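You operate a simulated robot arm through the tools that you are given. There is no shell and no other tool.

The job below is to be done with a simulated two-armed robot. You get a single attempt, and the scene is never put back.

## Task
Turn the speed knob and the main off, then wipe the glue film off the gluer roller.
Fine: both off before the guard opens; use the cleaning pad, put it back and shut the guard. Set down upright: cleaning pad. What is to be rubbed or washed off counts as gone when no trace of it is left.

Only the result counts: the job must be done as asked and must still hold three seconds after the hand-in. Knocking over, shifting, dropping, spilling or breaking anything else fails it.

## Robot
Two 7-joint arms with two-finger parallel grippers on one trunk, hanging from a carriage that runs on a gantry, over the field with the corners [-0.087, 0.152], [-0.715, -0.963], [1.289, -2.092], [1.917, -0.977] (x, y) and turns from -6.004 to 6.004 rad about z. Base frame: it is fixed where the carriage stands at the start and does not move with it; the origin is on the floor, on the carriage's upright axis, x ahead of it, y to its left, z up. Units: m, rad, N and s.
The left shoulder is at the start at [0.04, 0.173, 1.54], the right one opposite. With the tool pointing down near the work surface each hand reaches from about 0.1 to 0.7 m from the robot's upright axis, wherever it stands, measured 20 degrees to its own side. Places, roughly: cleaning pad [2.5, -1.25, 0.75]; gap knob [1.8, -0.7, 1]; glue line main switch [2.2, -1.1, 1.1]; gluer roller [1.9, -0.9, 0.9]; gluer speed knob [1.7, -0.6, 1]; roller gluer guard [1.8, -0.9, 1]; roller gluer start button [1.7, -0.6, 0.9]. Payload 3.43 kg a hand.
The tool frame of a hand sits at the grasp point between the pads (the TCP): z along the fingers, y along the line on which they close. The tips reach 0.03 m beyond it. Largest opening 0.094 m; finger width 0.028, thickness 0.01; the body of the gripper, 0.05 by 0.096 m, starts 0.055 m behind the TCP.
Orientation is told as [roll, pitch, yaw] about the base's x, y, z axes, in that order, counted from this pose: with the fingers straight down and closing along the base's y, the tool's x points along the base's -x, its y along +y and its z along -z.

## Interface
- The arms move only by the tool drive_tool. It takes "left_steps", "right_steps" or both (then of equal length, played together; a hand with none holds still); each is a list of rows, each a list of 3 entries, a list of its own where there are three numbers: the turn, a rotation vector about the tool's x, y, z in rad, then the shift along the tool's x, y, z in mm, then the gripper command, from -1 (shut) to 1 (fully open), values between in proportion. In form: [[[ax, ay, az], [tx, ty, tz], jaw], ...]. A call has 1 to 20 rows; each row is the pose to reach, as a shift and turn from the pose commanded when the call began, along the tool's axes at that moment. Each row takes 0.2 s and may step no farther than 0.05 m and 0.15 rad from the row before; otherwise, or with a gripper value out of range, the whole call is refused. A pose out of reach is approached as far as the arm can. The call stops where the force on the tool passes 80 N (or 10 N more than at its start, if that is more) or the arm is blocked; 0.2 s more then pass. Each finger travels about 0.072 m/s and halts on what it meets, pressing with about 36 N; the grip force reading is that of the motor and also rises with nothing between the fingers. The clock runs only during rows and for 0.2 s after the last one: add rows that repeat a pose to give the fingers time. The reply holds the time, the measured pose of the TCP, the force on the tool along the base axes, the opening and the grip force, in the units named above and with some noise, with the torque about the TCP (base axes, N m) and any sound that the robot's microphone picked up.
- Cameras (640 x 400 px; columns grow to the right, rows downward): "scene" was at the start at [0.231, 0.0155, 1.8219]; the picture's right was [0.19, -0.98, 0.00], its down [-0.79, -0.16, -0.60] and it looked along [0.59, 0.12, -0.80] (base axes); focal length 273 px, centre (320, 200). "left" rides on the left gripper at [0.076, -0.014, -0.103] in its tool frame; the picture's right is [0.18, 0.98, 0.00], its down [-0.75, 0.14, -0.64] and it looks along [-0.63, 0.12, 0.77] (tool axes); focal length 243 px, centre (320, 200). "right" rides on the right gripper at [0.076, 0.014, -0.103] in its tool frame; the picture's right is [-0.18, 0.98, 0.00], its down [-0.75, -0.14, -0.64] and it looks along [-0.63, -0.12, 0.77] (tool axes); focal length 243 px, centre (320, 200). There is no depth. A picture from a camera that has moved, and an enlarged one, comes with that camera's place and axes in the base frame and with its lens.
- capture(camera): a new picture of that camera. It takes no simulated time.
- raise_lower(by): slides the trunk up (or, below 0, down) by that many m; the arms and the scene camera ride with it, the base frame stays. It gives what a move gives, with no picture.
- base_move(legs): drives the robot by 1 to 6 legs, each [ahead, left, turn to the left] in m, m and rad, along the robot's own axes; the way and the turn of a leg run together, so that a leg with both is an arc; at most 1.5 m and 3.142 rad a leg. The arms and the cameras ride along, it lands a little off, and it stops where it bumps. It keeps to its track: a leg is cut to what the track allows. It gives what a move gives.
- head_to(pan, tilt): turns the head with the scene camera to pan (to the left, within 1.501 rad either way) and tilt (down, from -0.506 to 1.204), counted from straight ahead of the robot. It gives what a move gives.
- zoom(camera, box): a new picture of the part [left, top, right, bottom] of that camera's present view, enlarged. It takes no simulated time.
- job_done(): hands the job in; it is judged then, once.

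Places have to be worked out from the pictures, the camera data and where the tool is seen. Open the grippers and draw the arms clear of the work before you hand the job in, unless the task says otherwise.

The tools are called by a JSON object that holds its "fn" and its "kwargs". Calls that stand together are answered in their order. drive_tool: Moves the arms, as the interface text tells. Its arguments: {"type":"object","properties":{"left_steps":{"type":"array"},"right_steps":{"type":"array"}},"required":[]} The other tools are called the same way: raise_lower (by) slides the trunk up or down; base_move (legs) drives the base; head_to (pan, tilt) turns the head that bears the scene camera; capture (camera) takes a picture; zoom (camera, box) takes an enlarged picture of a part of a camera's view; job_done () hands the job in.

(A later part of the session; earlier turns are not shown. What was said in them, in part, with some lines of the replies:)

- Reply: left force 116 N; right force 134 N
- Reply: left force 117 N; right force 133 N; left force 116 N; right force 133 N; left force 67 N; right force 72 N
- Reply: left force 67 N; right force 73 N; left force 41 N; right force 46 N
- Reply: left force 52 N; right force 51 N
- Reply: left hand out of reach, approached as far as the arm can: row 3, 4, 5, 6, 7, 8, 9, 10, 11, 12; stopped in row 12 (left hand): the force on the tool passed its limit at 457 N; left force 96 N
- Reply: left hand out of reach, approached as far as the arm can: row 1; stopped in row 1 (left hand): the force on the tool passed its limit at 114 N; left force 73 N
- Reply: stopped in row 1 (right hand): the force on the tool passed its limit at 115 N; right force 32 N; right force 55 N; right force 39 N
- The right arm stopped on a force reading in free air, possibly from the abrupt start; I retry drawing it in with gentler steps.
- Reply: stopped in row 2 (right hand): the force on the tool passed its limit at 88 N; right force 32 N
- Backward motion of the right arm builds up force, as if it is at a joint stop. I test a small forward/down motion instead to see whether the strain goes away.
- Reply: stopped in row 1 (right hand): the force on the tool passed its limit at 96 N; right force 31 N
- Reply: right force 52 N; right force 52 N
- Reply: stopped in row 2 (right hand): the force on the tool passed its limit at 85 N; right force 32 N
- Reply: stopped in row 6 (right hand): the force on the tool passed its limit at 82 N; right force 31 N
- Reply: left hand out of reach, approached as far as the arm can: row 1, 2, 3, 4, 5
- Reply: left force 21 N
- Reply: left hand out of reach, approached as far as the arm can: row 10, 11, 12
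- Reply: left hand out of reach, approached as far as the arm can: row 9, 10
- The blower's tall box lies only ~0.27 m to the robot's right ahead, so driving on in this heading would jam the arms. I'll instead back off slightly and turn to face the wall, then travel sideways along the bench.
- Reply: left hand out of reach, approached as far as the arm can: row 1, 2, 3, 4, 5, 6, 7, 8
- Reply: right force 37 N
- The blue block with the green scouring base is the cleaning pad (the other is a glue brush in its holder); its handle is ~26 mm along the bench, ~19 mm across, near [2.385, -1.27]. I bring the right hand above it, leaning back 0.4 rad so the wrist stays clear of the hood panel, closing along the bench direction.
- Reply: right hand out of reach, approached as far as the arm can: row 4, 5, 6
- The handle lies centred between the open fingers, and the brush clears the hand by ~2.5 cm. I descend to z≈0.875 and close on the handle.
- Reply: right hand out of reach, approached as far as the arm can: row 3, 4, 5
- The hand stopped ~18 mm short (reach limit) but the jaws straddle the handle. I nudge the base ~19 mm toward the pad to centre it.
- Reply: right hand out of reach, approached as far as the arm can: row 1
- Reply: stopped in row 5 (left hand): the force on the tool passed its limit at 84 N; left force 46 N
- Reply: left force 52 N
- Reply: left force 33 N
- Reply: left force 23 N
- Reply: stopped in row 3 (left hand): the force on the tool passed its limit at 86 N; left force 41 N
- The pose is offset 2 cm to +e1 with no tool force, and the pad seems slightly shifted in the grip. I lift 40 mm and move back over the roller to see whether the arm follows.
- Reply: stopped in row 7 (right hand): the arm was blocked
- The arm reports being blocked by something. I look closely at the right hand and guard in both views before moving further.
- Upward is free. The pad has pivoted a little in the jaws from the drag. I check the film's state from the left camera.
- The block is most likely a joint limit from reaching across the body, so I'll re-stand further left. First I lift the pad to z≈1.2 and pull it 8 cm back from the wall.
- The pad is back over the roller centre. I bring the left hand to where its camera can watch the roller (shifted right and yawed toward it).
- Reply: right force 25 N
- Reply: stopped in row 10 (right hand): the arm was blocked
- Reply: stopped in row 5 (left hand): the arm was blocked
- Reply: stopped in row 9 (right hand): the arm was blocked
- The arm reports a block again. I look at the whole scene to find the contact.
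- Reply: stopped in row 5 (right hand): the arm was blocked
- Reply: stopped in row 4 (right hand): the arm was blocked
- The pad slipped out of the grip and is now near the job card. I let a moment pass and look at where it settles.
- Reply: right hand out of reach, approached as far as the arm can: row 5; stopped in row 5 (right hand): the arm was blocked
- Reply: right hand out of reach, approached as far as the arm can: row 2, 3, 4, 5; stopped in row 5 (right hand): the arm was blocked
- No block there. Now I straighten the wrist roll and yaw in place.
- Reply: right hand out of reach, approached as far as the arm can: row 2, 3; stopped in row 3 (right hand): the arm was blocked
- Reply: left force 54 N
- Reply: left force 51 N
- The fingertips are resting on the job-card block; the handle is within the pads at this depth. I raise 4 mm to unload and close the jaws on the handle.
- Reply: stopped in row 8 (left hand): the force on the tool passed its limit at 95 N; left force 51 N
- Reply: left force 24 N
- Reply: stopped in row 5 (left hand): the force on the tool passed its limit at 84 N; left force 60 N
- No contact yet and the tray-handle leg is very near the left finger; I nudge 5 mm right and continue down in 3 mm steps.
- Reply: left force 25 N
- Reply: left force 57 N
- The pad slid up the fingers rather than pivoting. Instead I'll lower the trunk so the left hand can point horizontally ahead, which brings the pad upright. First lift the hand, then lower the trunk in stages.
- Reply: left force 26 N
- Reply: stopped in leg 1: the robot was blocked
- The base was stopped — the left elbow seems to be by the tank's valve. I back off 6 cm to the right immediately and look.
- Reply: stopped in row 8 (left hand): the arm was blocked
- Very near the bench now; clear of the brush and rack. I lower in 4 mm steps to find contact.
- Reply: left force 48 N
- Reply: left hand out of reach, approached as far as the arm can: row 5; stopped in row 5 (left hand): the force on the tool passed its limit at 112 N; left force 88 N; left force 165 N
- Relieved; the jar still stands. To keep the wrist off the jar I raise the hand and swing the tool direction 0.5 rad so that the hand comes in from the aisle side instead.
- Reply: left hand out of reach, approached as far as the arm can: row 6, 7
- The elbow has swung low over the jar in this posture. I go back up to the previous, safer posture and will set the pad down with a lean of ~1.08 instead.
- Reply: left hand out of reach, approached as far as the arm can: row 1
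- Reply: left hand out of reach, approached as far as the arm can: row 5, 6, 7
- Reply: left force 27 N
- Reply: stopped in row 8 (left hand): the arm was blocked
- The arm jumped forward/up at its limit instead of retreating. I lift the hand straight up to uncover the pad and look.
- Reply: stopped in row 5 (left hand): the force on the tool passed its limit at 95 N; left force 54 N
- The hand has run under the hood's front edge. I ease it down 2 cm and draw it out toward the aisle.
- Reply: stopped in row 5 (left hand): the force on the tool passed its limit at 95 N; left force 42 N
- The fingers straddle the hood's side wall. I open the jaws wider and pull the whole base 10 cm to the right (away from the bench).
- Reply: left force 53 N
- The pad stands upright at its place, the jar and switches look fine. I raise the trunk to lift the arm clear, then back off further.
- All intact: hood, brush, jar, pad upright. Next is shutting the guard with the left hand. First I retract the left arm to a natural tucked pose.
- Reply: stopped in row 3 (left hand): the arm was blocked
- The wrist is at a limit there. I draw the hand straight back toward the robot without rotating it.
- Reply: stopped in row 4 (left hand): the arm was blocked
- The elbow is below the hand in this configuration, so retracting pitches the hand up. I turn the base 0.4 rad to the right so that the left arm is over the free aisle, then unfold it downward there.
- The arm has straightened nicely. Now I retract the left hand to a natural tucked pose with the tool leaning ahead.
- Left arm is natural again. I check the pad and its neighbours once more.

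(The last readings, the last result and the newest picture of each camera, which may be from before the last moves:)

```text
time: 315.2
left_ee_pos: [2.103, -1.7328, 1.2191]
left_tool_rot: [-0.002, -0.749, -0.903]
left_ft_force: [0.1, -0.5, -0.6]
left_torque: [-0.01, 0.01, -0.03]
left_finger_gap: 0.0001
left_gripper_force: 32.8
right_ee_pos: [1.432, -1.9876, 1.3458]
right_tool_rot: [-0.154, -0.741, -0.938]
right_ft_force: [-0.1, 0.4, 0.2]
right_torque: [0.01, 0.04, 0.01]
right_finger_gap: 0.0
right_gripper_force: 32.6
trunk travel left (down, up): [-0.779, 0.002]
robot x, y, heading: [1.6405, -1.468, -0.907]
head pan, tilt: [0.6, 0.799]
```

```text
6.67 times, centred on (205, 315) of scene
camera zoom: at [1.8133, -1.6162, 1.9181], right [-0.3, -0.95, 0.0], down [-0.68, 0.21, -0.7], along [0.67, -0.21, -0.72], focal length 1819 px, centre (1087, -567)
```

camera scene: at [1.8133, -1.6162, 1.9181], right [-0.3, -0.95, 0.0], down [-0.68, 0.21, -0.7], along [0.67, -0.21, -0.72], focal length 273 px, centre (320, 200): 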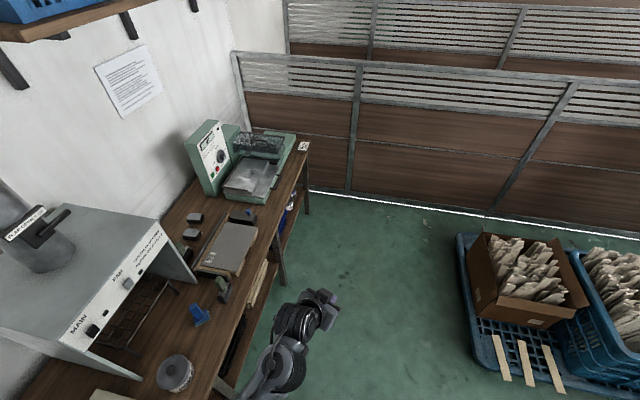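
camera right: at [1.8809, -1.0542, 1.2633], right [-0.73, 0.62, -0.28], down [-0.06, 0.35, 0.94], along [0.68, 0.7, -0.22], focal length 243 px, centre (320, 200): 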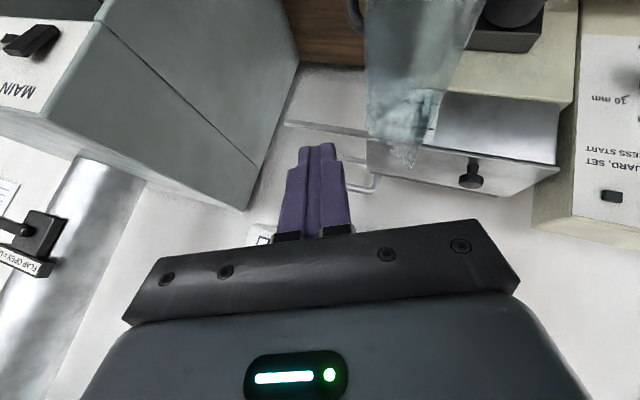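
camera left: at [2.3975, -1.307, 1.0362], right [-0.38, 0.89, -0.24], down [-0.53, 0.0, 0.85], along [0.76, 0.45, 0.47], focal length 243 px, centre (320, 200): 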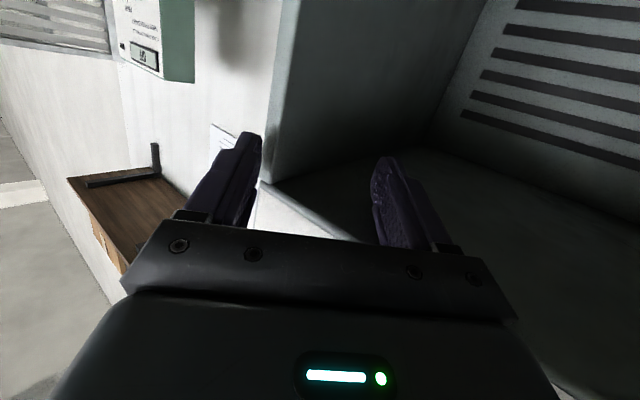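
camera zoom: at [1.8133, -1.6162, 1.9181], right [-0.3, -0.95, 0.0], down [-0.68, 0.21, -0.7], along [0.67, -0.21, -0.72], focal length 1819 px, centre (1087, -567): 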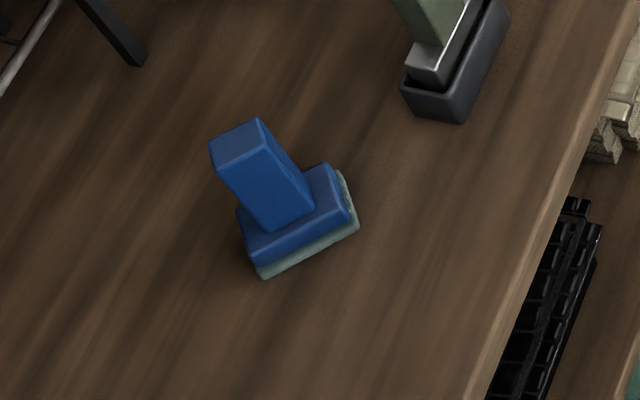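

The pad stands flat and upright. Now I turn back to face the wall in front of the gluer to shut the guard.

{"fn": "base_move", "kwargs": {"legs": [[0, 0, 1.0], [0, 0, 0.965], [0.11, 0.06, 0]]}}

{"fn": "head_to", "kwargs": {"pan": 0.0, "tilt": 1.15}}

{"fn": "capture", "kwargs": {"camera": "scene"}}

```text
time: 321.5
left_ee_pos: [1.7002, -0.8113, 1.2176]
left_tool_rot: [0.002, -0.751, 1.073]
left_ft_force: [-0.1, 0.6, 0.3]
left_torque: [0.01, -0.01, -0.01]
left_finger_gap: 0.0
left_gripper_force: 33.2
right_ee_pos: [2.1988, -1.3286, 1.346]
right_tool_rot: [-0.153, -0.744, 1.039]
right_ft_force: [-0.3, 0.1, -0.5]
right_torque: [0.01, 0.05, 0.01]
right_finger_gap: 0.0002
right_gripper_force: 32.5
trunk travel left (down, up): [-0.779, 0.002]
robot x, y, heading: [1.6389, -1.3415, 1.073]
head pan, tilt: [0.6, 0.799]
```

```text
time: 322.5
left_ee_pos: [1.7, -0.8123, 1.2179]
left_tool_rot: [0.0, -0.752, 1.073]
left_ft_force: [0.2, 0.1, -0.4]
left_torque: [-0.05, -0.01, -0.01]
left_finger_gap: 0.0
left_gripper_force: 32.5
right_ee_pos: [2.1987, -1.3281, 1.346]
right_tool_rot: [-0.153, -0.742, 1.041]
right_ft_force: [0.0, 0.5, 0.4]
right_torque: [0.0, 0.01, -0.02]
right_finger_gap: 0.0
right_gripper_force: 32.9
trunk travel left (down, up): [-0.779, 0.002]
robot x, y, heading: [1.6383, -1.3466, 1.075]
head pan, tilt: [0.0, 1.15]
```

```text
taken
camera scene: at [1.7429, -1.1497, 1.8932], right [0.88, -0.48, 0.0], down [-0.43, -0.8, -0.41], along [0.19, 0.36, -0.91], focal length 273 px, centre (320, 200)
```

scene: 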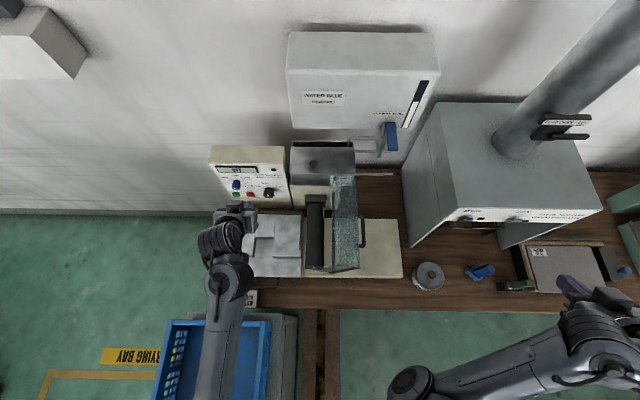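

Good stance. I zoom in on the open guard and roller.

{"fn": "zoom", "kwargs": {"camera": "scene", "box": [270, 170, 390, 290]}}

```text
3.33 times, centred on (330, 230) of scene
camera zoom: at [1.7429, -1.1497, 1.8932], right [0.88, -0.48, 0.0], down [-0.43, -0.8, -0.41], along [0.19, 0.36, -0.91], focal length 909 px, centre (287, 100)
```

zoom: 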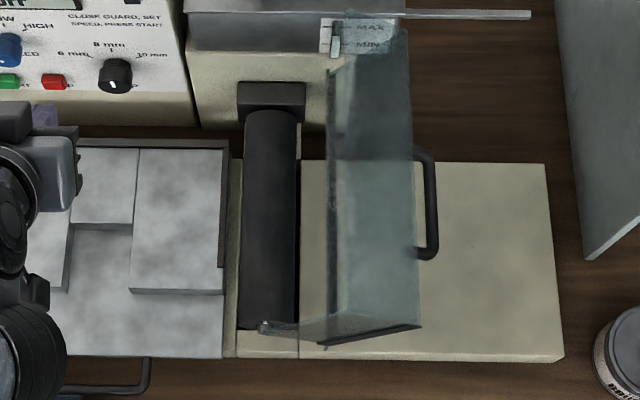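

The handle bar of the open guard is around [1.98, -0.98, 1.086]. I bring the left hand above it (z≈1.25), jaws slightly open.

{"fn": "drive_tool", "kwargs": {"left_steps": [[[0, 0.02, 0], [-9, -5, -16], -0.4], [[0, 0.05, 0], [-17, -25, -32], -0.3], [[0, 0.09, 0], [-17, -60, -32], -0.3], [[0, 0.13, 0], [-17, -95, -32], -0.3], [[0, 0.17, 0], [-17, -132, -32], -0.3], [[0, 0.21, 0], [-17, -170, -32], -0.3], [[0, 0.25, 0], [-17, -208, -32], -0.3], [[0, 0.29, 0], [-17, -247, -32], -0.3], [[0, 0.33, 0], [-17, -286, -32], -0.3], [[0, 0.33, 0], [-17, -324, -32], -0.3], [[0, 0.33, 0], [-17, -324, -32], -0.3]]}}

{"fn": "capture", "kwargs": {"camera": "left"}}

{"fn": "zoom", "kwargs": {"camera": "scene", "box": [270, 170, 430, 300]}}

```text
time: 324.9
left_ee_pos: [1.9794, -0.9745, 1.2546]
left_tool_rot: [-0.002, -0.419, 1.074]
left_ft_force: [0.0, 0.3, 0.1]
left_torque: [0.02, 0.0, 0.04]
left_finger_gap: 0.0328
left_gripper_force: 0.1
right_ee_pos: [2.1999, -1.3283, 1.3462]
right_tool_rot: [-0.153, -0.741, 1.039]
right_ft_force: [0.1, -0.7, 0.2]
right_torque: [-0.03, 0.0, 0.0]
right_finger_gap: 0.0001
right_gripper_force: 33.1
trunk travel left (down, up): [-0.779, 0.002]
robot x, y, heading: [1.635, -1.3443, 1.074]
head pan, tilt: [0.0, 1.15]
```

```text
taken
camera left: at [1.9393, -1.0797, 1.3174], right [-0.94, 0.32, -0.07], down [0.08, 0.44, 0.89], along [0.32, 0.84, -0.44], focal length 243 px, centre (320, 200)
```

left: 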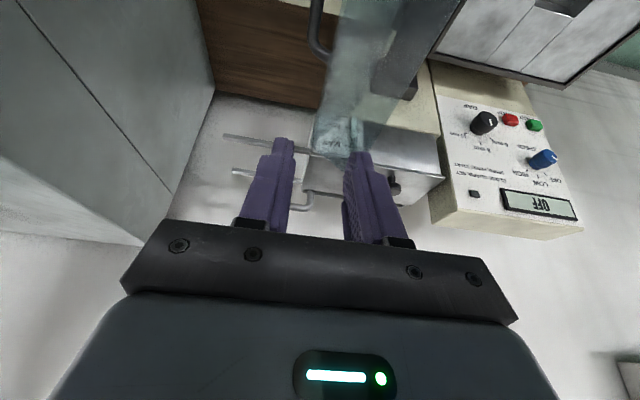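

```text
3.08 times, centred on (350, 235) of scene
camera zoom: at [1.743, -1.1497, 1.8932], right [0.88, -0.48, 0.0], down [-0.43, -0.8, -0.41], along [0.19, 0.36, -0.91], focal length 839 px, centre (228, 92)
```

zoom: 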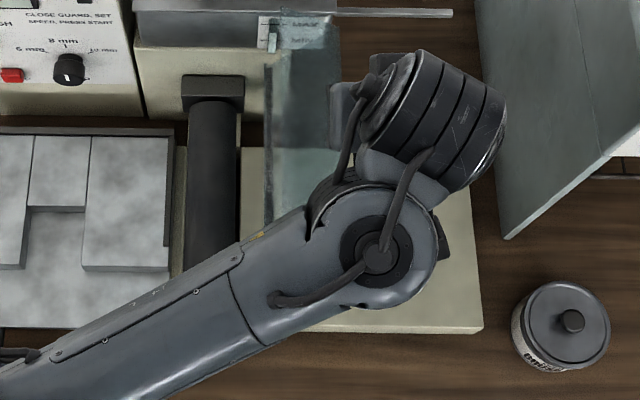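

The bar is at along≈0.394, z≈1.098, with the plate leaning over. I roll the tool 0.35 rad so that the fingers run parallel to the leaning plate.

{"fn": "drive_tool", "kwargs": {"left_steps": [[[-0.06, 0, 0.03], [0, 0, 0], -0.4], [[-0.12, 0, 0.055], [0, 0, 0], -0.4], [[-0.18, 0, 0.08], [0, 0, 0], -0.4], [[-0.25, 0, 0.11], [0, 0, 0], -0.4], [[-0.32, 0, 0.142], [0, 0, 0], -0.4], [[-0.32, 0, 0.142], [0, 0, 0], -0.4]]}}

{"fn": "capture", "kwargs": {"camera": "left"}}

```text
time: 326.3
left_ee_pos: [1.9793, -0.9744, 1.2532]
left_tool_rot: [0.383, -0.393, 0.922]
left_ft_force: [-1.2, 0.3, 0.5]
left_torque: [0.03, 0.0, -0.01]
left_finger_gap: 0.0283
left_gripper_force: 0.1
right_ee_pos: [2.1986, -1.3286, 1.3442]
right_tool_rot: [-0.152, -0.741, 1.04]
right_ft_force: [1.2, 0.1, 0.2]
right_torque: [0.03, -0.01, 0.01]
right_finger_gap: 0.0
right_gripper_force: 33.1
trunk travel left (down, up): [-0.779, 0.002]
robot x, y, heading: [1.6366, -1.344, 1.076]
head pan, tilt: [0.0, 1.15]
```

```text
taken
camera left: at [1.9582, -1.0893, 1.3075], right [-0.91, 0.3, 0.27], down [0.36, 0.29, 0.89], along [0.19, 0.91, -0.38], focal length 243 px, centre (320, 200)
```

left: 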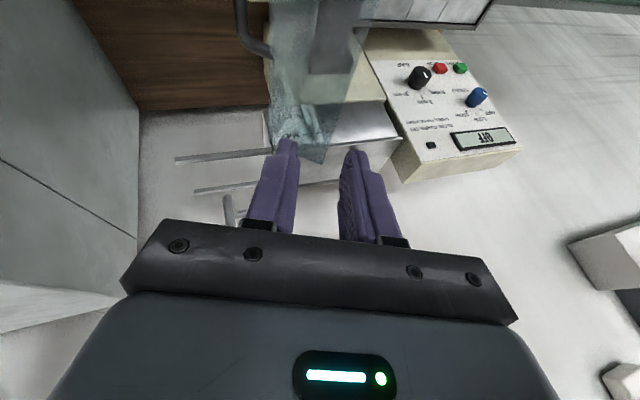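

Good. I move to 5 cm before the bar along the finger direction and check the alignment.

{"fn": "drive_tool", "kwargs": {"left_steps": [[[0, 0, 0], [15, -15, 10], -0.4], [[0, 0, 0], [30, -30, 20], -0.4], [[0, 0, 0], [45, -45, 30], -0.4], [[0, 0, 0], [59, -58, 39], -0.4], [[0, 0, 0], [59, -58, 39], -0.4]]}}

{"fn": "capture", "kwargs": {"camera": "left"}}

```text
time: 327.5
left_ee_pos: [1.9909, -1.02, 1.1769]
left_tool_rot: [0.385, -0.397, 0.926]
left_ft_force: [-0.9, -0.3, 0.5]
left_torque: [0.01, 0.0, -0.03]
left_finger_gap: 0.0279
left_gripper_force: 0.1
right_ee_pos: [2.1995, -1.3284, 1.3452]
right_tool_rot: [-0.153, -0.741, 1.04]
right_ft_force: [0.7, 0.8, -0.5]
right_torque: [0.0, 0.01, 0.02]
right_finger_gap: 0.0
right_gripper_force: 33.1
trunk travel left (down, up): [-0.779, 0.002]
robot x, y, heading: [1.6405, -1.344, 1.077]
head pan, tilt: [0.0, 1.15]
```

```text
taken
camera left: at [1.9693, -1.1343, 1.23], right [-0.92, 0.3, 0.27], down [0.36, 0.29, 0.89], along [0.19, 0.91, -0.37], focal length 243 px, centre (320, 200)
```

left: 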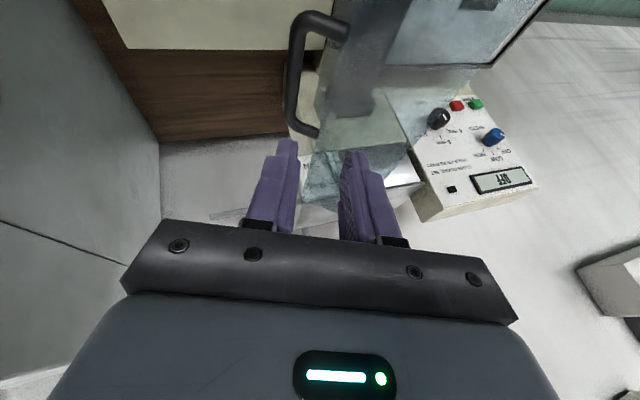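

The close view shows the bar ~2 cm further right than I assumed. I shift 20 mm and advance 45 mm, then re-check.

{"fn": "drive_tool", "kwargs": {"left_steps": [[[0, 0, 0], [0, -10, 0], -0.4], [[0, 0, 0], [0, -20, 10], -0.4], [[0, 0, 0], [0, -20, 25], -0.4], [[0, 0, 0], [0, -20, 45], -0.4], [[0, 0, 0], [0, -20, 45], -0.4]]}}

{"fn": "capture", "kwargs": {"camera": "left"}}

```text
time: 328.3
left_ee_pos: [1.9708, -0.9826, 1.1353]
left_tool_rot: [0.455, -0.396, 0.935]
left_ft_force: [-3.3, -26.0, 35.8]
left_torque: [0.14, 1.2, 0.9]
left_finger_gap: 0.0322
left_gripper_force: 3.2
right_ee_pos: [2.1983, -1.3318, 1.3466]
right_tool_rot: [-0.152, -0.742, 1.042]
right_ft_force: [-0.7, 0.3, -0.4]
right_torque: [0.0, -0.03, 0.01]
right_finger_gap: 0.0
right_gripper_force: 32.7
trunk travel left (down, up): [-0.779, 0.002]
robot x, y, heading: [1.6411, -1.3469, 1.072]
head pan, tilt: [0.0, 1.15]
stopped in row 3 (left hand): the force on the tool passed its limit at 100 N (the readings are from after the stop); the commanded pose is now the measured one
```

```text
taken
camera left: at [1.9572, -1.0999, 1.1848], right [-0.91, 0.25, 0.33], down [0.39, 0.27, 0.88], along [0.14, 0.93, -0.34], focal length 243 px, centre (320, 200)
```

left: 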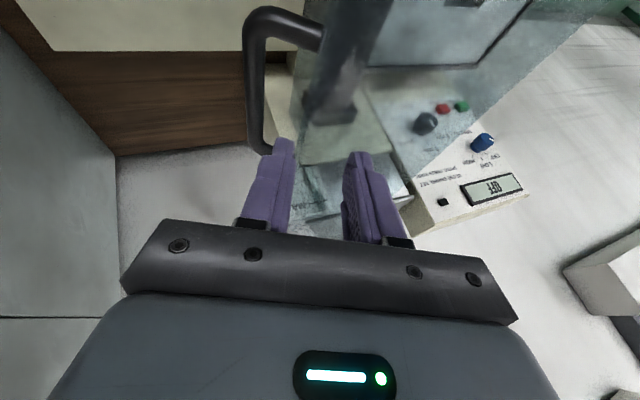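

The fingers landed on the plate's top edge (the arm can't reach further right from here). I back off along the fingers, then shift the base 13 cm to the right.

{"fn": "drive_tool", "kwargs": {"left_steps": [[[0, 0, 0], [0, 0, -12], -0.4], [[0, 0, 0], [0, 0, -30], -0.4], [[0, 0, 0], [0, 0, -55], -0.4], [[0, 0, 0], [0, 0, -80], -0.4], [[0, 0, 0], [0, 0, -100], -0.4]]}}

{"fn": "base_move", "kwargs": {"legs": [[0, -0.05, -0.015]]}}

{"fn": "capture", "kwargs": {"camera": "left"}}

{"fn": "zoom", "kwargs": {"camera": "scene", "box": [250, 170, 410, 300]}}

```text
time: 329.5
left_ee_pos: [1.9868, -1.0378, 1.2153]
left_tool_rot: [0.453, -0.395, 0.935]
left_ft_force: [-0.9, 0.0, 0.3]
left_torque: [0.02, 0.0, 0.0]
left_finger_gap: 0.0284
left_gripper_force: 0.0
right_ee_pos: [2.199, -1.3304, 1.3452]
right_tool_rot: [-0.152, -0.742, 1.041]
right_ft_force: [0.4, -0.9, 0.2]
right_torque: [0.01, -0.01, 0.02]
right_finger_gap: 0.0002
right_gripper_force: 32.8
trunk travel left (down, up): [-0.779, 0.002]
robot x, y, heading: [1.6418, -1.3441, 1.073]
head pan, tilt: [0.0, 1.15]
```

```text
time: 330.4
left_ee_pos: [2.0325, -1.0672, 1.2164]
left_tool_rot: [0.453, -0.392, 0.92]
left_ft_force: [0.0, 0.4, 0.8]
left_torque: [0.03, -0.01, 0.02]
left_finger_gap: 0.0281
left_gripper_force: 0.0
right_ee_pos: [2.2419, -1.362, 1.347]
right_tool_rot: [-0.153, -0.742, 1.024]
right_ft_force: [0.9, -0.7, -0.6]
right_torque: [-0.01, 0.0, 0.01]
right_finger_gap: 0.0001
right_gripper_force: 33.0
trunk travel left (down, up): [-0.779, 0.002]
robot x, y, heading: [1.6848, -1.3682, 1.057]
head pan, tilt: [0.0, 1.15]
```

```text
taken
camera left: at [2.0177, -1.1838, 1.2664], right [-0.91, 0.27, 0.33], down [0.4, 0.27, 0.88], along [0.15, 0.93, -0.35], focal length 243 px, centre (320, 200)
```

left: 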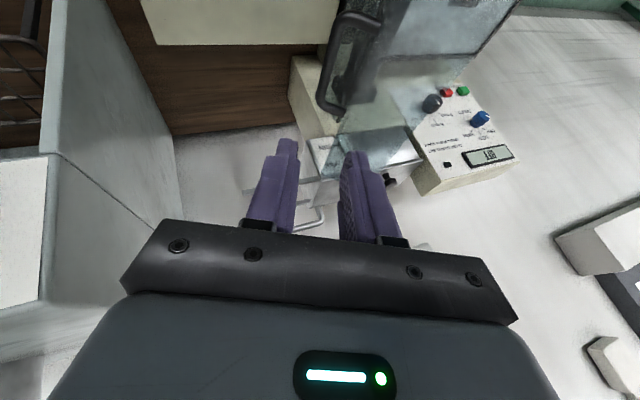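

```text
3.08 times, centred on (330, 235) of scene
camera zoom: at [1.7889, -1.1757, 1.8932], right [0.87, -0.49, 0.0], down [-0.45, -0.8, -0.41], along [0.2, 0.36, -0.91], focal length 839 px, centre (289, 92)
```

zoom: 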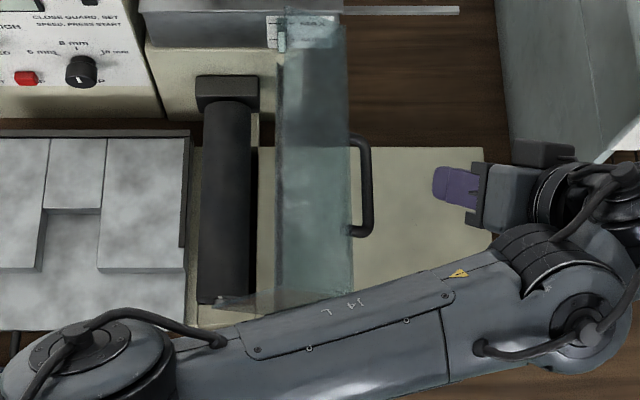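

From here the bar is straight ahead of the fingers. I advance 100 mm along the finger direction and check.

{"fn": "drive_tool", "kwargs": {"left_steps": [[[0, 0, 0], [8, 2, 25], -0.4], [[0, 0, 0], [15, 3, 55], -0.4], [[0, 0, 0], [15, 3, 80], -0.4], [[0, 0, 0], [15, 3, 100], -0.4], [[0, 0, 0], [15, 3, 100], -0.4]]}}

{"fn": "capture", "kwargs": {"camera": "left"}}

```text
time: 331.6
left_ee_pos: [2.0092, -1.0226, 1.13]
left_tool_rot: [0.454, -0.392, 0.919]
left_ft_force: [0.3, -0.4, 0.4]
left_torque: [-0.02, 0.0, -0.01]
left_finger_gap: 0.0283
left_gripper_force: 0.1
right_ee_pos: [2.2419, -1.3608, 1.3461]
right_tool_rot: [-0.154, -0.743, 1.024]
right_ft_force: [0.3, -0.6, 0.3]
right_torque: [0.01, -0.03, 0.01]
right_finger_gap: 0.0
right_gripper_force: 33.2
trunk travel left (down, up): [-0.779, 0.002]
robot x, y, heading: [1.6846, -1.3661, 1.057]
head pan, tilt: [0.0, 1.15]
```

```text
taken
camera left: at [1.9933, -1.14, 1.1805], right [-0.91, 0.27, 0.33], down [0.4, 0.27, 0.88], along [0.15, 0.93, -0.35], focal length 243 px, centre (320, 200)
```

left: 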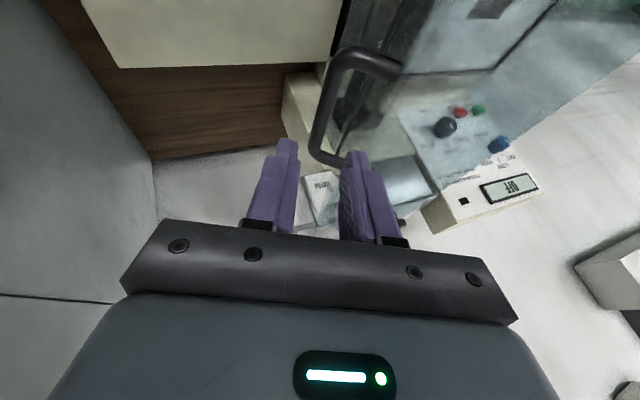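

Aligned: the bar lies between the finger lines. I advance the last 52 mm (10 mm more toward the bar's middle) and close the jaws.

{"fn": "drive_tool", "kwargs": {"left_steps": [[[0, 0, 0], [5, 0, 12], -0.4], [[0, 0, 0], [10, 0, 24], -0.4], [[0, 0, 0], [10, 0, 36], -0.4], [[0, 0, 0], [10, 0, 46], -0.4], [[0, 0, 0], [10, 0, 52], -0.4], [[0, 0, 0], [10, 0, 52], -0.4]]}}

{"fn": "capture", "kwargs": {"camera": "left"}}

```text
time: 333.0
left_ee_pos: [1.9896, -0.9953, 1.0802]
left_tool_rot: [0.465, -0.393, 0.923]
left_ft_force: [0.7, -1.2, -0.9]
left_torque: [-0.01, 0.01, 0.0]
left_finger_gap: 0.0277
left_gripper_force: 0.1
right_ee_pos: [2.2437, -1.3611, 1.3462]
right_tool_rot: [-0.154, -0.741, 1.026]
right_ft_force: [0.2, 0.4, 0.1]
right_torque: [0.0, -0.02, -0.03]
right_finger_gap: 0.0
right_gripper_force: 33.3
trunk travel left (down, up): [-0.779, 0.002]
robot x, y, heading: [1.6838, -1.3676, 1.063]
head pan, tilt: [0.0, 1.15]
```

```text
taken
camera left: at [1.9759, -1.113, 1.1303], right [-0.91, 0.26, 0.34], down [0.4, 0.26, 0.88], along [0.14, 0.93, -0.34], focal length 243 px, centre (320, 200)
```

left: 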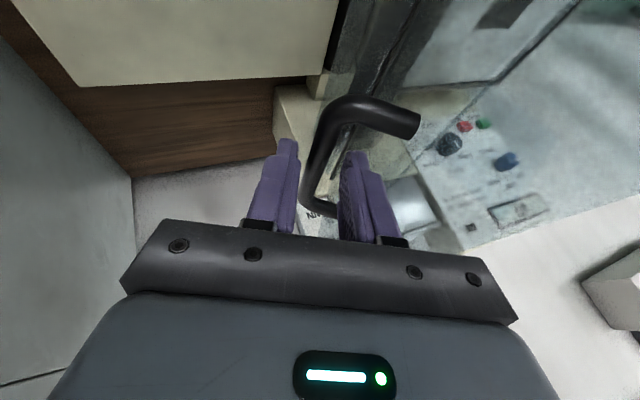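

The bar is between the fingers. I close the jaws.

{"fn": "drive_tool", "kwargs": {"left_steps": [[[0, 0, 0], [0, 0, 0], -0.7], [[0, 0, 0], [0, 0, 0], -1], [[0, 0, 0], [0, 0, 0], -1], [[0, 0, 0], [0, 0, 0], -1]]}}

{"fn": "capture", "kwargs": {"camera": "left"}}

```text
time: 334.0
left_ee_pos: [1.9897, -0.9954, 1.0812]
left_tool_rot: [0.464, -0.394, 0.922]
left_ft_force: [-1.4, 1.8, -1.4]
left_torque: [-0.8, 0.49, -1.14]
left_finger_gap: 0.0126
left_gripper_force: 44.9
right_ee_pos: [2.2427, -1.3611, 1.3461]
right_tool_rot: [-0.153, -0.742, 1.025]
right_ft_force: [-0.7, 0.7, 0.1]
right_torque: [0.0, 0.01, 0.02]
right_finger_gap: 0.0
right_gripper_force: 32.6
trunk travel left (down, up): [-0.779, 0.002]
robot x, y, heading: [1.6819, -1.3688, 1.057]
head pan, tilt: [0.0, 1.15]
```

```text
taken
camera left: at [1.9761, -1.113, 1.131], right [-0.91, 0.26, 0.34], down [0.4, 0.26, 0.88], along [0.14, 0.93, -0.34], focal length 243 px, centre (320, 200)
```

left: 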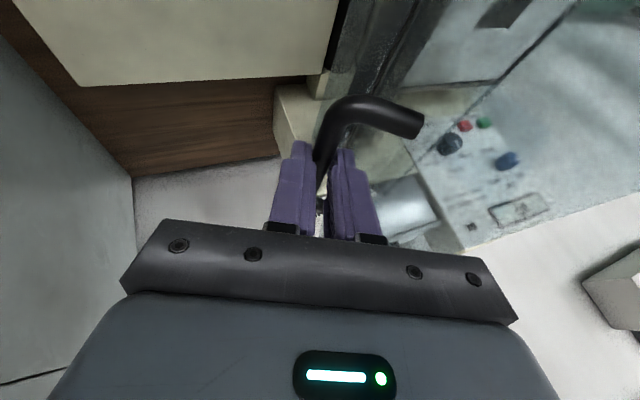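

Gripped (12.6 mm gap). I now swing the guard back along its arc, keeping the tool orientation; first ~20°.

{"fn": "drive_tool", "kwargs": {"left_steps": [[[0, 0, 0], [-0.9, 5.1, -1.5], -1], [[0, 0, 0], [-1.8, 10.2, -3], -1], [[0, 0, 0], [-3.2, 20.7, -5.2], -1], [[0, 0, 0], [-4.3, 31.3, -6.5], -1], [[0, 0, 0], [-4.9, 42, -6.9], -1]]}}

{"fn": "zoom", "kwargs": {"camera": "scene", "box": [240, 170, 400, 300]}}

```text
time: 335.2
left_ee_pos: [1.9646, -0.9832, 1.1078]
left_tool_rot: [0.454, -0.397, 0.918]
left_ft_force: [2.6, 21.5, -14.6]
left_torque: [0.03, -0.02, -1.45]
left_finger_gap: 0.0119
left_gripper_force: 45.2
right_ee_pos: [2.2416, -1.3601, 1.3463]
right_tool_rot: [-0.153, -0.742, 1.025]
right_ft_force: [-0.6, 0.4, -0.3]
right_torque: [-0.03, 0.01, 0.0]
right_finger_gap: 0.0
right_gripper_force: 32.8
trunk travel left (down, up): [-0.779, 0.002]
robot x, y, heading: [1.6793, -1.3683, 1.06]
head pan, tilt: [0.0, 1.15]
```

```text
3.08 times, centred on (320, 235) of scene
camera zoom: at [1.789, -1.175, 1.8936], right [0.87, -0.49, 0.0], down [-0.45, -0.79, -0.41], along [0.2, 0.36, -0.91], focal length 839 px, centre (320, 92)
```

zoom: 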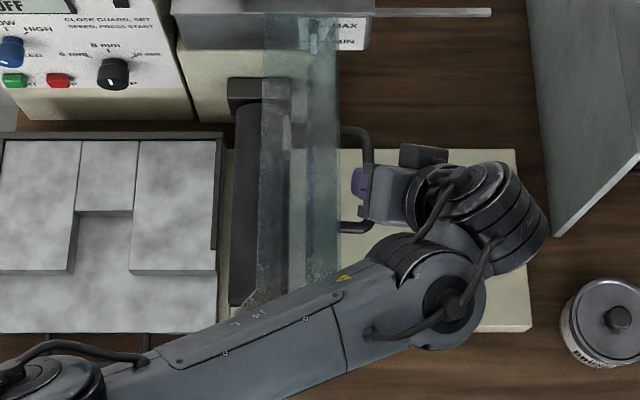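

The guard follows well with moderate forces. I continue to about vertical.

{"fn": "drive_tool", "kwargs": {"left_steps": [[[0, 0, 0], [0.5, 10, 2.1], -1], [[0, 0, 0], [0.5, 20.6, 3.3], -1], [[0, 0, 0], [1, 31.2, 5.5], -1], [[0, 0, 0], [1.8, 41.5, 8.4], -1], [[0, 0, 0], [2.9, 51.6, 12.1], -1]]}}

{"fn": "capture", "kwargs": {"camera": "left"}}

```text
time: 336.4
left_ee_pos: [1.9226, -0.9586, 1.1169]
left_tool_rot: [0.451, -0.396, 0.92]
left_ft_force: [0.8, -4.5, 37.2]
left_torque: [-0.26, 0.46, -1.23]
left_finger_gap: 0.0121
left_gripper_force: 44.9
right_ee_pos: [2.2434, -1.3609, 1.3463]
right_tool_rot: [-0.154, -0.744, 1.024]
right_ft_force: [-0.1, -0.7, 0.4]
right_torque: [-0.01, -0.01, 0.0]
right_finger_gap: 0.0
right_gripper_force: 32.9
trunk travel left (down, up): [-0.779, 0.002]
robot x, y, heading: [1.6806, -1.3719, 1.056]
head pan, tilt: [0.0, 1.15]
```

```text
taken
camera left: at [1.9058, -1.0758, 1.1682], right [-0.91, 0.27, 0.33], down [0.39, 0.26, 0.88], along [0.15, 0.93, -0.35], focal length 243 px, centre (320, 200)
```

left: 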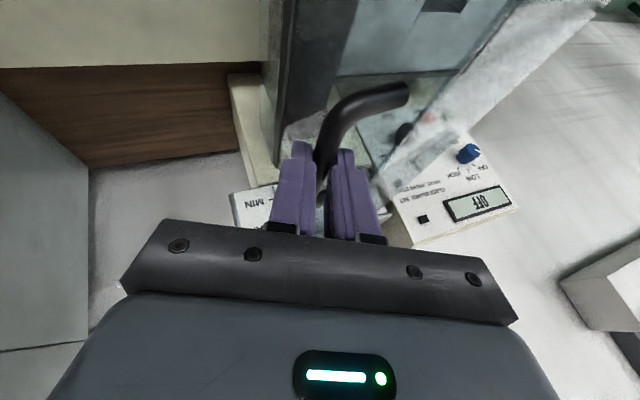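

Slightly low (37 N up-force); I add 2.5 mm and continue through vertical down to ~60°.

{"fn": "drive_tool", "kwargs": {"left_steps": [[[0, 0, 0], [-1, 1, -2.1], -1], [[0, 0, 0], [0.2, 10.8, 1.6], -1], [[0, 0, 0], [1.8, 20.5, 6.3], -1], [[0, 0, 0], [3.7, 29.9, 11.6], -1], [[0, 0, 0], [6, 38.7, 17.8], -1], [[0, 0, 0], [8.6, 46.9, 24.5], -1]]}}

{"fn": "zoom", "kwargs": {"camera": "scene", "box": [240, 170, 400, 300]}}

```text
time: 337.8
left_ee_pos: [1.8737, -0.9314, 1.1116]
left_tool_rot: [0.455, -0.391, 0.919]
left_ft_force: [0.9, 4.4, -0.9]
left_torque: [0.02, -0.08, -1.58]
left_finger_gap: 0.0122
left_gripper_force: 44.7
right_ee_pos: [2.2424, -1.3616, 1.3454]
right_tool_rot: [-0.152, -0.743, 1.025]
right_ft_force: [-0.3, 0.2, -0.2]
right_torque: [0.0, 0.03, 0.01]
right_finger_gap: 0.0
right_gripper_force: 32.5
trunk travel left (down, up): [-0.779, 0.002]
robot x, y, heading: [1.6833, -1.3681, 1.06]
head pan, tilt: [0.0, 1.15]
```

```text
3.08 times, centred on (320, 235) of scene
camera zoom: at [1.7889, -1.1755, 1.8934], right [0.87, -0.49, 0.0], down [-0.45, -0.8, -0.41], along [0.2, 0.36, -0.91], focal length 839 px, centre (320, 92)
```

zoom: 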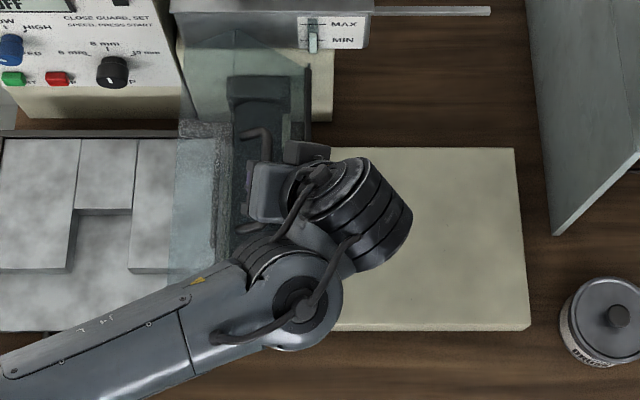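

Very smooth. I continue lowering the guard along the arc to ~35° open.

{"fn": "drive_tool", "kwargs": {"left_steps": [[[0, 0, 0], [2.2, 5.6, 5.7], -1], [[0, 0, 0], [5.4, 12.4, 13.6], -1], [[0, 0, 0], [8.8, 18.5, 22], -1], [[0, 0, 0], [12.5, 23.7, 31], -1], [[0, 0, 0], [16.3, 28.1, 40.2], -1]]}}

{"fn": "capture", "kwargs": {"camera": "left"}}

```text
time: 339.0
left_ee_pos: [1.8363, -0.9099, 1.0816]
left_tool_rot: [0.452, -0.396, 0.918]
left_ft_force: [11.7, 4.0, -8.5]
left_torque: [-0.25, -0.17, -1.57]
left_finger_gap: 0.0124
left_gripper_force: 45.3
right_ee_pos: [2.2442, -1.3623, 1.3457]
right_tool_rot: [-0.154, -0.744, 1.026]
right_ft_force: [0.0, 0.3, -1.1]
right_torque: [0.0, 0.01, 0.03]
right_finger_gap: 0.0
right_gripper_force: 33.0
trunk travel left (down, up): [-0.779, 0.002]
robot x, y, heading: [1.6823, -1.3698, 1.055]
head pan, tilt: [0.0, 1.15]
```

```text
taken
camera left: at [1.8199, -1.0281, 1.1326], right [-0.91, 0.27, 0.32], down [0.39, 0.26, 0.88], along [0.15, 0.93, -0.35], focal length 243 px, centre (320, 200)
```

left: 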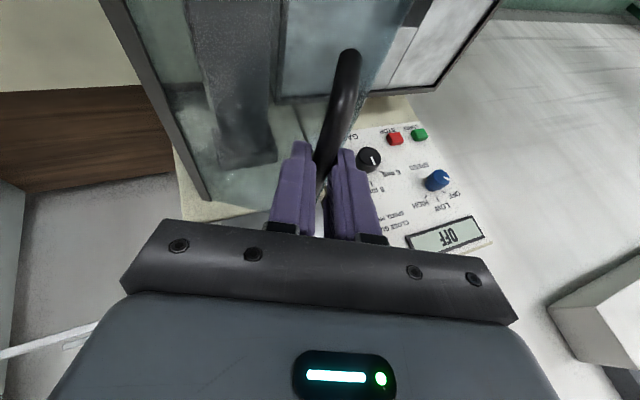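

Nearly there. I continue down to the closed position in small steps.

{"fn": "drive_tool", "kwargs": {"left_steps": [[[0, 0, 0], [4, 3.5, 9.6], -1], [[0, 0, 0], [8.2, 6.1, 19.4], -1], [[0, 0, 0], [12.5, 7.7, 29.3], -1], [[0, 0, 0], [16.8, 8.4, 39.3], -1], [[0, 0, 0], [21.2, 8.1, 49.3], -1], [[0, 0, 0], [23.4, 7.5, 54.3], -1], [[0, 0, 0], [25.6, 6.9, 59.3], -1]]}}

{"fn": "capture", "kwargs": {"camera": "left"}}

{"fn": "zoom", "kwargs": {"camera": "scene", "box": [240, 170, 400, 300]}}

```text
time: 340.6
left_ee_pos: [1.8104, -0.8967, 1.0284]
left_tool_rot: [0.448, -0.397, 0.922]
left_ft_force: [7.7, -7.8, 34.3]
left_torque: [-0.35, 0.26, -1.31]
left_finger_gap: 0.0132
left_gripper_force: 45.7
right_ee_pos: [2.2428, -1.3605, 1.3481]
right_tool_rot: [-0.152, -0.745, 1.026]
right_ft_force: [-0.5, -0.4, 0.0]
right_torque: [0.03, 0.02, -0.01]
right_finger_gap: 0.0
right_gripper_force: 32.5
trunk travel left (down, up): [-0.779, 0.002]
robot x, y, heading: [1.6818, -1.3674, 1.057]
head pan, tilt: [0.0, 1.15]
```

```text
taken
camera left: at [1.7942, -1.0131, 1.079], right [-0.91, 0.27, 0.32], down [0.39, 0.26, 0.88], along [0.15, 0.93, -0.34], focal length 243 px, centre (320, 200)
```

left: 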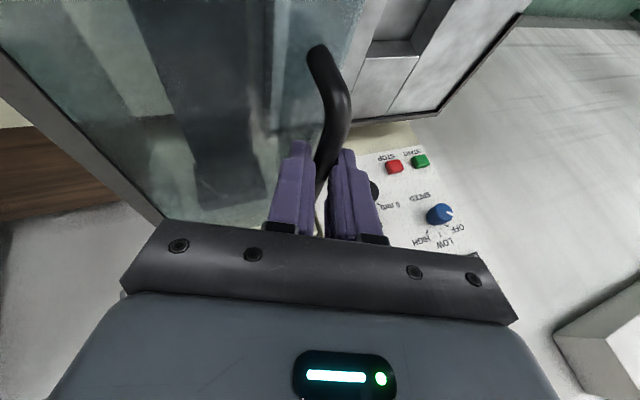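

```text
3.08 times, centred on (320, 235) of scene
camera zoom: at [1.7893, -1.1756, 1.8941], right [0.87, -0.49, 0.0], down [-0.45, -0.8, -0.41], along [0.2, 0.36, -0.91], focal length 839 px, centre (320, 92)
```

zoom: 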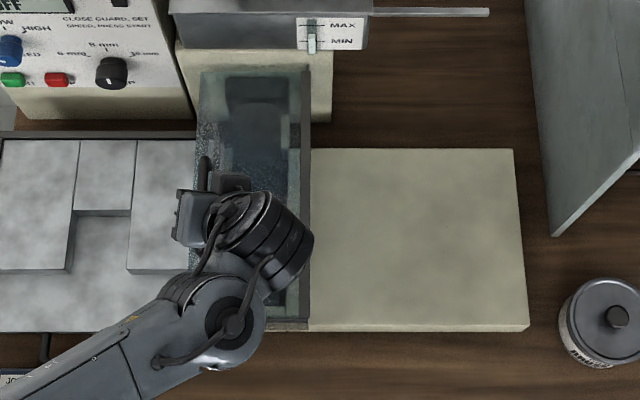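

The guard is essentially down (the reaction rises). I open the jaws and draw the hand off; the guard's own weight will finish closing it.

{"fn": "drive_tool", "kwargs": {"left_steps": [[[0, 0, 0], [0, 0, 0], -0.7], [[0, 0, 0], [0, 0, 0], -0.4], [[0, 0, 0], [0, 0, 0], -0.3], [[0, 0, 0], [0, 0, -10], -0.3], [[0, 0, 0], [0, 0, -25], -0.3], [[0, 0, 0], [0, 0, -45], -0.3], [[0, 0, 0], [0, 0, -70], -0.3], [[0, 0, 0], [0, 0, -100], -0.3]]}}

{"fn": "capture", "kwargs": {"camera": "left"}}

{"fn": "zoom", "kwargs": {"camera": "scene", "box": [240, 170, 400, 300]}}

```text
time: 342.4
left_ee_pos: [1.8224, -0.9496, 1.1087]
left_tool_rot: [0.454, -0.392, 0.921]
left_ft_force: [0.0, -0.5, 1.0]
left_torque: [-0.01, -0.01, 0.03]
left_finger_gap: 0.0331
left_gripper_force: 0.2
right_ee_pos: [2.2423, -1.361, 1.3453]
right_tool_rot: [-0.154, -0.741, 1.026]
right_ft_force: [-0.2, -0.7, 0.4]
right_torque: [0.02, -0.02, 0.0]
right_finger_gap: 0.0002
right_gripper_force: 32.8
trunk travel left (down, up): [-0.779, 0.002]
robot x, y, heading: [1.6823, -1.3704, 1.06]
head pan, tilt: [0.0, 1.15]
```

```text
taken
camera left: at [1.8069, -1.0662, 1.1595], right [-0.91, 0.27, 0.33], down [0.4, 0.27, 0.88], along [0.15, 0.93, -0.35], focal length 243 px, centre (320, 200)
```

left: 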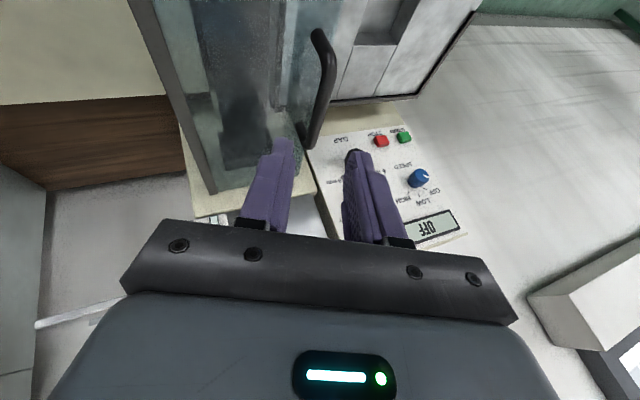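

```text
3.08 times, centred on (320, 235) of scene
camera zoom: at [1.7889, -1.1756, 1.8932], right [0.87, -0.49, 0.0], down [-0.45, -0.8, -0.41], along [0.2, 0.36, -0.91], focal length 839 px, centre (320, 92)
```

zoom: 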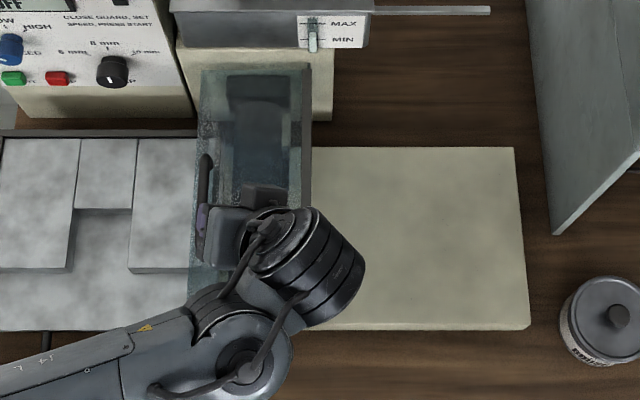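

Released. I raise the left hand and take it back to the left, out of the view, to verify the guard is fully shut.

{"fn": "drive_tool", "kwargs": {"left_steps": [[[0, 0, 0], [-10, 10, -21], -0.3], [[0, 0, 0], [-23, 24, -50], -0.5], [[0, 0, 0], [-38, 40, -83], -1], [[0.06, 0, -0.03], [-42, 75, -80], -1], [[0.12, 0, -0.055], [-42, 110, -70], -1], [[0.18, 0, -0.08], [-40, 145, -60], -1], [[0.25, 0, -0.11], [-38, 180, -50], -1], [[0.32, 0, -0.142], [-36, 215, -40], -1], [[0.38, 0, -0.17], [-34, 250, -30], -1]]}}

{"fn": "capture", "kwargs": {"camera": "scene"}}

{"fn": "zoom", "kwargs": {"camera": "scene", "box": [240, 170, 400, 300]}}

```text
time: 344.4
left_ee_pos: [1.64, -0.8381, 1.2509]
left_tool_rot: [0.001, -0.431, 1.1]
left_ft_force: [-0.4, 0.2, -0.2]
left_torque: [-0.01, -0.01, 0.02]
left_finger_gap: 0.0
left_gripper_force: 33.1
right_ee_pos: [2.243, -1.3607, 1.3461]
right_tool_rot: [-0.153, -0.744, 1.024]
right_ft_force: [-0.1, -0.3, 1.1]
right_torque: [-0.02, -0.02, 0.0]
right_finger_gap: 0.0002
right_gripper_force: 32.9
trunk travel left (down, up): [-0.779, 0.002]
robot x, y, heading: [1.6774, -1.3711, 1.058]
head pan, tilt: [0.0, 1.15]
```

```text
taken
camera scene: at [1.7889, -1.1756, 1.8932], right [0.87, -0.49, 0.0], down [-0.45, -0.8, -0.41], along [0.2, 0.36, -0.91], focal length 273 px, centre (320, 200)
```

scene: 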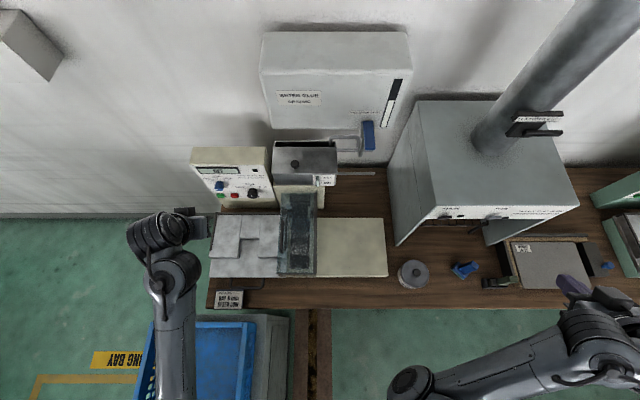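

```text
3.08 times, centred on (320, 235) of scene
camera zoom: at [1.7889, -1.1756, 1.8932], right [0.87, -0.49, 0.0], down [-0.45, -0.8, -0.41], along [0.2, 0.36, -0.91], focal length 839 px, centre (320, 92)
```

zoom: 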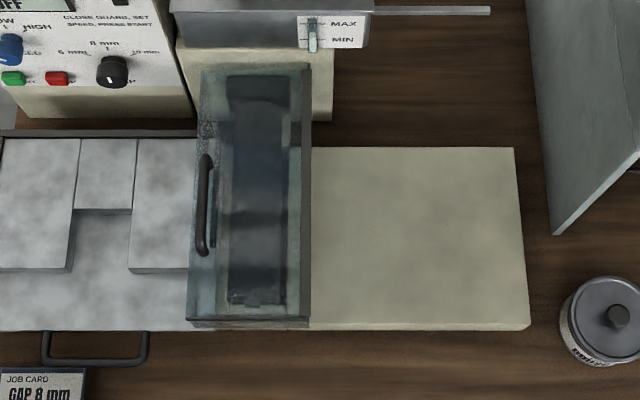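

The guard is shut just as at the start, and the roller is clean underneath. I check the panel, the job card and the pad once more.

{"fn": "zoom", "kwargs": {"camera": "scene", "box": [190, 140, 290, 220]}}

{"fn": "zoom", "kwargs": {"camera": "scene", "box": [390, 230, 530, 320]}}

{"fn": "zoom", "kwargs": {"camera": "scene", "box": [200, 250, 300, 320]}}

```text
5.00 times, centred on (240, 180) of scene
camera zoom: at [1.7889, -1.1756, 1.8932], right [0.87, -0.49, 0.0], down [-0.45, -0.8, -0.41], along [0.2, 0.36, -0.91], focal length 1364 px, centre (720, 300)
```

zoom: 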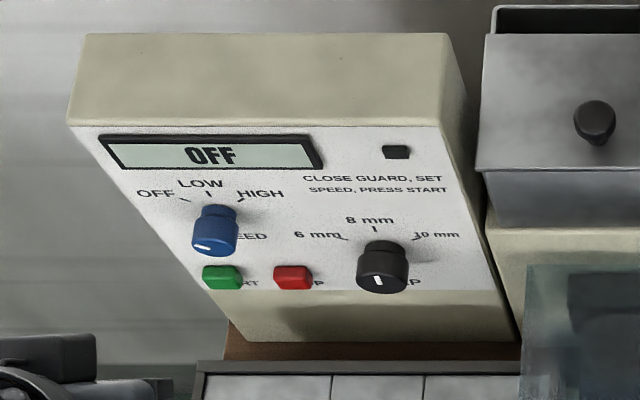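

```text
4.44 times, centred on (460, 275) of scene
camera zoom: at [1.7889, -1.1756, 1.8932], right [0.87, -0.49, 0.0], down [-0.45, -0.8, -0.41], along [0.2, 0.36, -0.91], focal length 1212 px, centre (-302, -133)
```

zoom: 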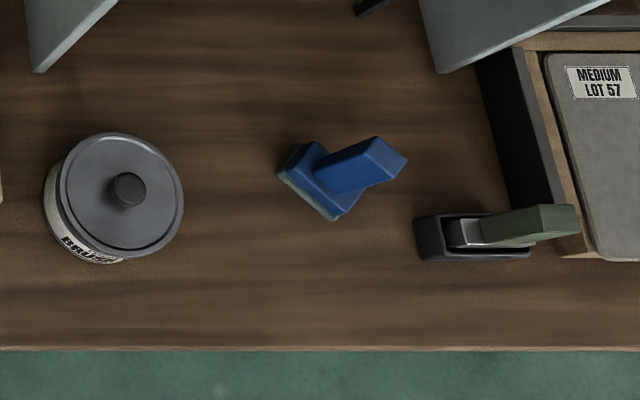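

```text
5.71 times, centred on (250, 285) of scene
camera zoom: at [1.7889, -1.1756, 1.8932], right [0.87, -0.49, 0.0], down [-0.45, -0.8, -0.41], along [0.2, 0.36, -0.91], focal length 1559 px, centre (720, -286)
```

zoom: 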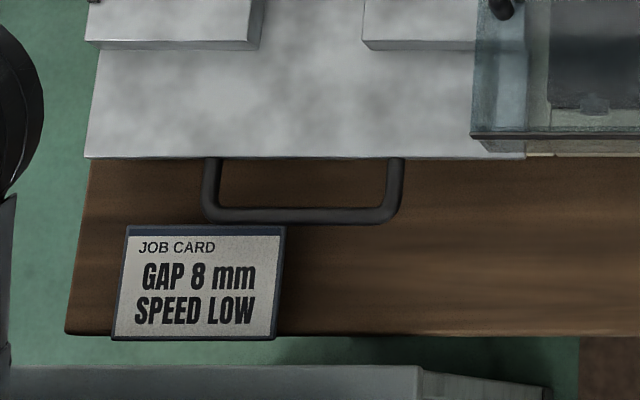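

Everything is in order: display OFF, knob at OFF, guard shut, pad standing upright at its place, jar, brush and card fine. I open both grippers and draw the arms clear.

{"fn": "drive_tool", "kwargs": {"left_steps": [[[0, -0.05, 0], [15, 0, -10], 0], [[0, -0.1, 0], [35, 5, -20], 0.5], [[0, -0.15, 0], [55, 10, -30], 1], [[0, -0.2, 0], [75, 15, -40], 1], [[0, -0.25, 0], [90, 20, -48], 1], [[0, -0.25, 0], [90, 20, -48], 1]], "right_steps": [[[0, 0, 0], [0, 0, 0], 0], [[0, 0, 0], [0, 0, 0], 0.5], [[0, 0, 0], [0, 0, 0], 1], [[0, 0, 0], [0, 0, 0], 1], [[0, 0, 0], [0, 0, 0], 1], [[0, 0, 0], [0, 0, 0], 1]]}}

{"fn": "base_move", "kwargs": {"legs": [[-0.09, 0, 0]]}}

{"fn": "capture", "kwargs": {"camera": "scene"}}

```text
time: 345.4
left_ee_pos: [1.5579, -0.8607, 1.2763]
left_tool_rot: [0.198, -0.593, 0.945]
left_ft_force: [-0.4, 0.0, -0.2]
left_torque: [0.05, -0.04, 0.02]
left_finger_gap: 0.094
left_gripper_force: 0.2
left hand out of reach, approached as far as the arm can: row 4
right_ee_pos: [2.2422, -1.3611, 1.3453]
right_tool_rot: [-0.154, -0.742, 1.027]
right_ft_force: [0.6, 0.0, -0.4]
right_torque: [0.02, -0.02, -0.04]
right_finger_gap: 0.0939
right_gripper_force: 0.1
trunk travel left (down, up): [-0.779, 0.002]
robot x, y, heading: [1.6797, -1.3676, 1.056]
head pan, tilt: [0.0, 1.15]
stopped in row 4 (left hand): the arm was blocked; the commanded pose is now the measured one
```

```text
time: 346.6
left_ee_pos: [1.5144, -0.9411, 1.2764]
left_tool_rot: [0.196, -0.594, 0.942]
left_ft_force: [-0.7, -0.1, -0.2]
left_torque: [-0.01, -0.02, 0.01]
left_finger_gap: 0.0939
left_gripper_force: 0.0
right_ee_pos: [2.1979, -1.4412, 1.3474]
right_tool_rot: [-0.154, -0.744, 1.022]
right_ft_force: [-0.5, 0.6, 0.0]
right_torque: [0.0, -0.02, -0.01]
right_finger_gap: 0.0939
right_gripper_force: 0.1
trunk travel left (down, up): [-0.779, 0.002]
robot x, y, heading: [1.637, -1.4475, 1.052]
head pan, tilt: [0.0, 1.15]
```

```text
taken
camera scene: at [1.7446, -1.2545, 1.8932], right [0.87, -0.49, 0.0], down [-0.45, -0.79, -0.41], along [0.2, 0.36, -0.91], focal length 273 px, centre (320, 200)
```

scene: 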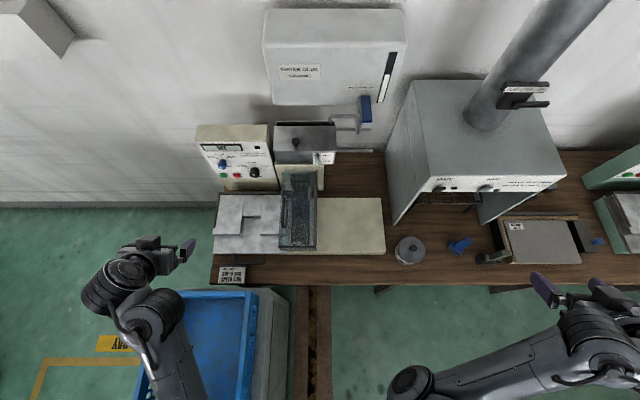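

The arms are clear with both grippers open. Speed knob and MAIN are off, the roller is clean, the guard is shut, and the pad is standing upright about 5 cm from its original spot. I hand the job in.

{"fn": "job_done", "kwargs": {}}

```text
The job is handed in.
```

I've handed the job in. The gluer is off, the roller is clean and the guard is shut, but the pad was dropped along the way and is not back exactly where it was.

- **Switches:** The speed knob is at OFF and the glue line MAIN is off. Both were off before the guard was opened, and the gluer's display reads OFF.
- **Roller:** No trace of the glue film showed in the close-up views after wiping.
- **Guard:** It is closed and looks as it did at the start.
- **Pad:** It is standing upright on the bench. By my estimate it is about 5 cm from its original place and turned roughly 45°.

**Mishaps:**
- **Pad drop:** The pad slipped from the right hand and came to rest partly on the job card. I picked it up with the left hand and finished the wiping with that arm.
- **Bumps:** At various points an arm pressed hard against the gluer's panel box, the guard plate, the tray handle, the job card, the jar by the pad and the edge of the hood. The base was also stopped once by something near the glue tank.

In the last pictures the jar, brush, card, tank valve and hood switches all looked in place, but I cannot rule out small shifts.

The arms are drawn back and both grippers are open.
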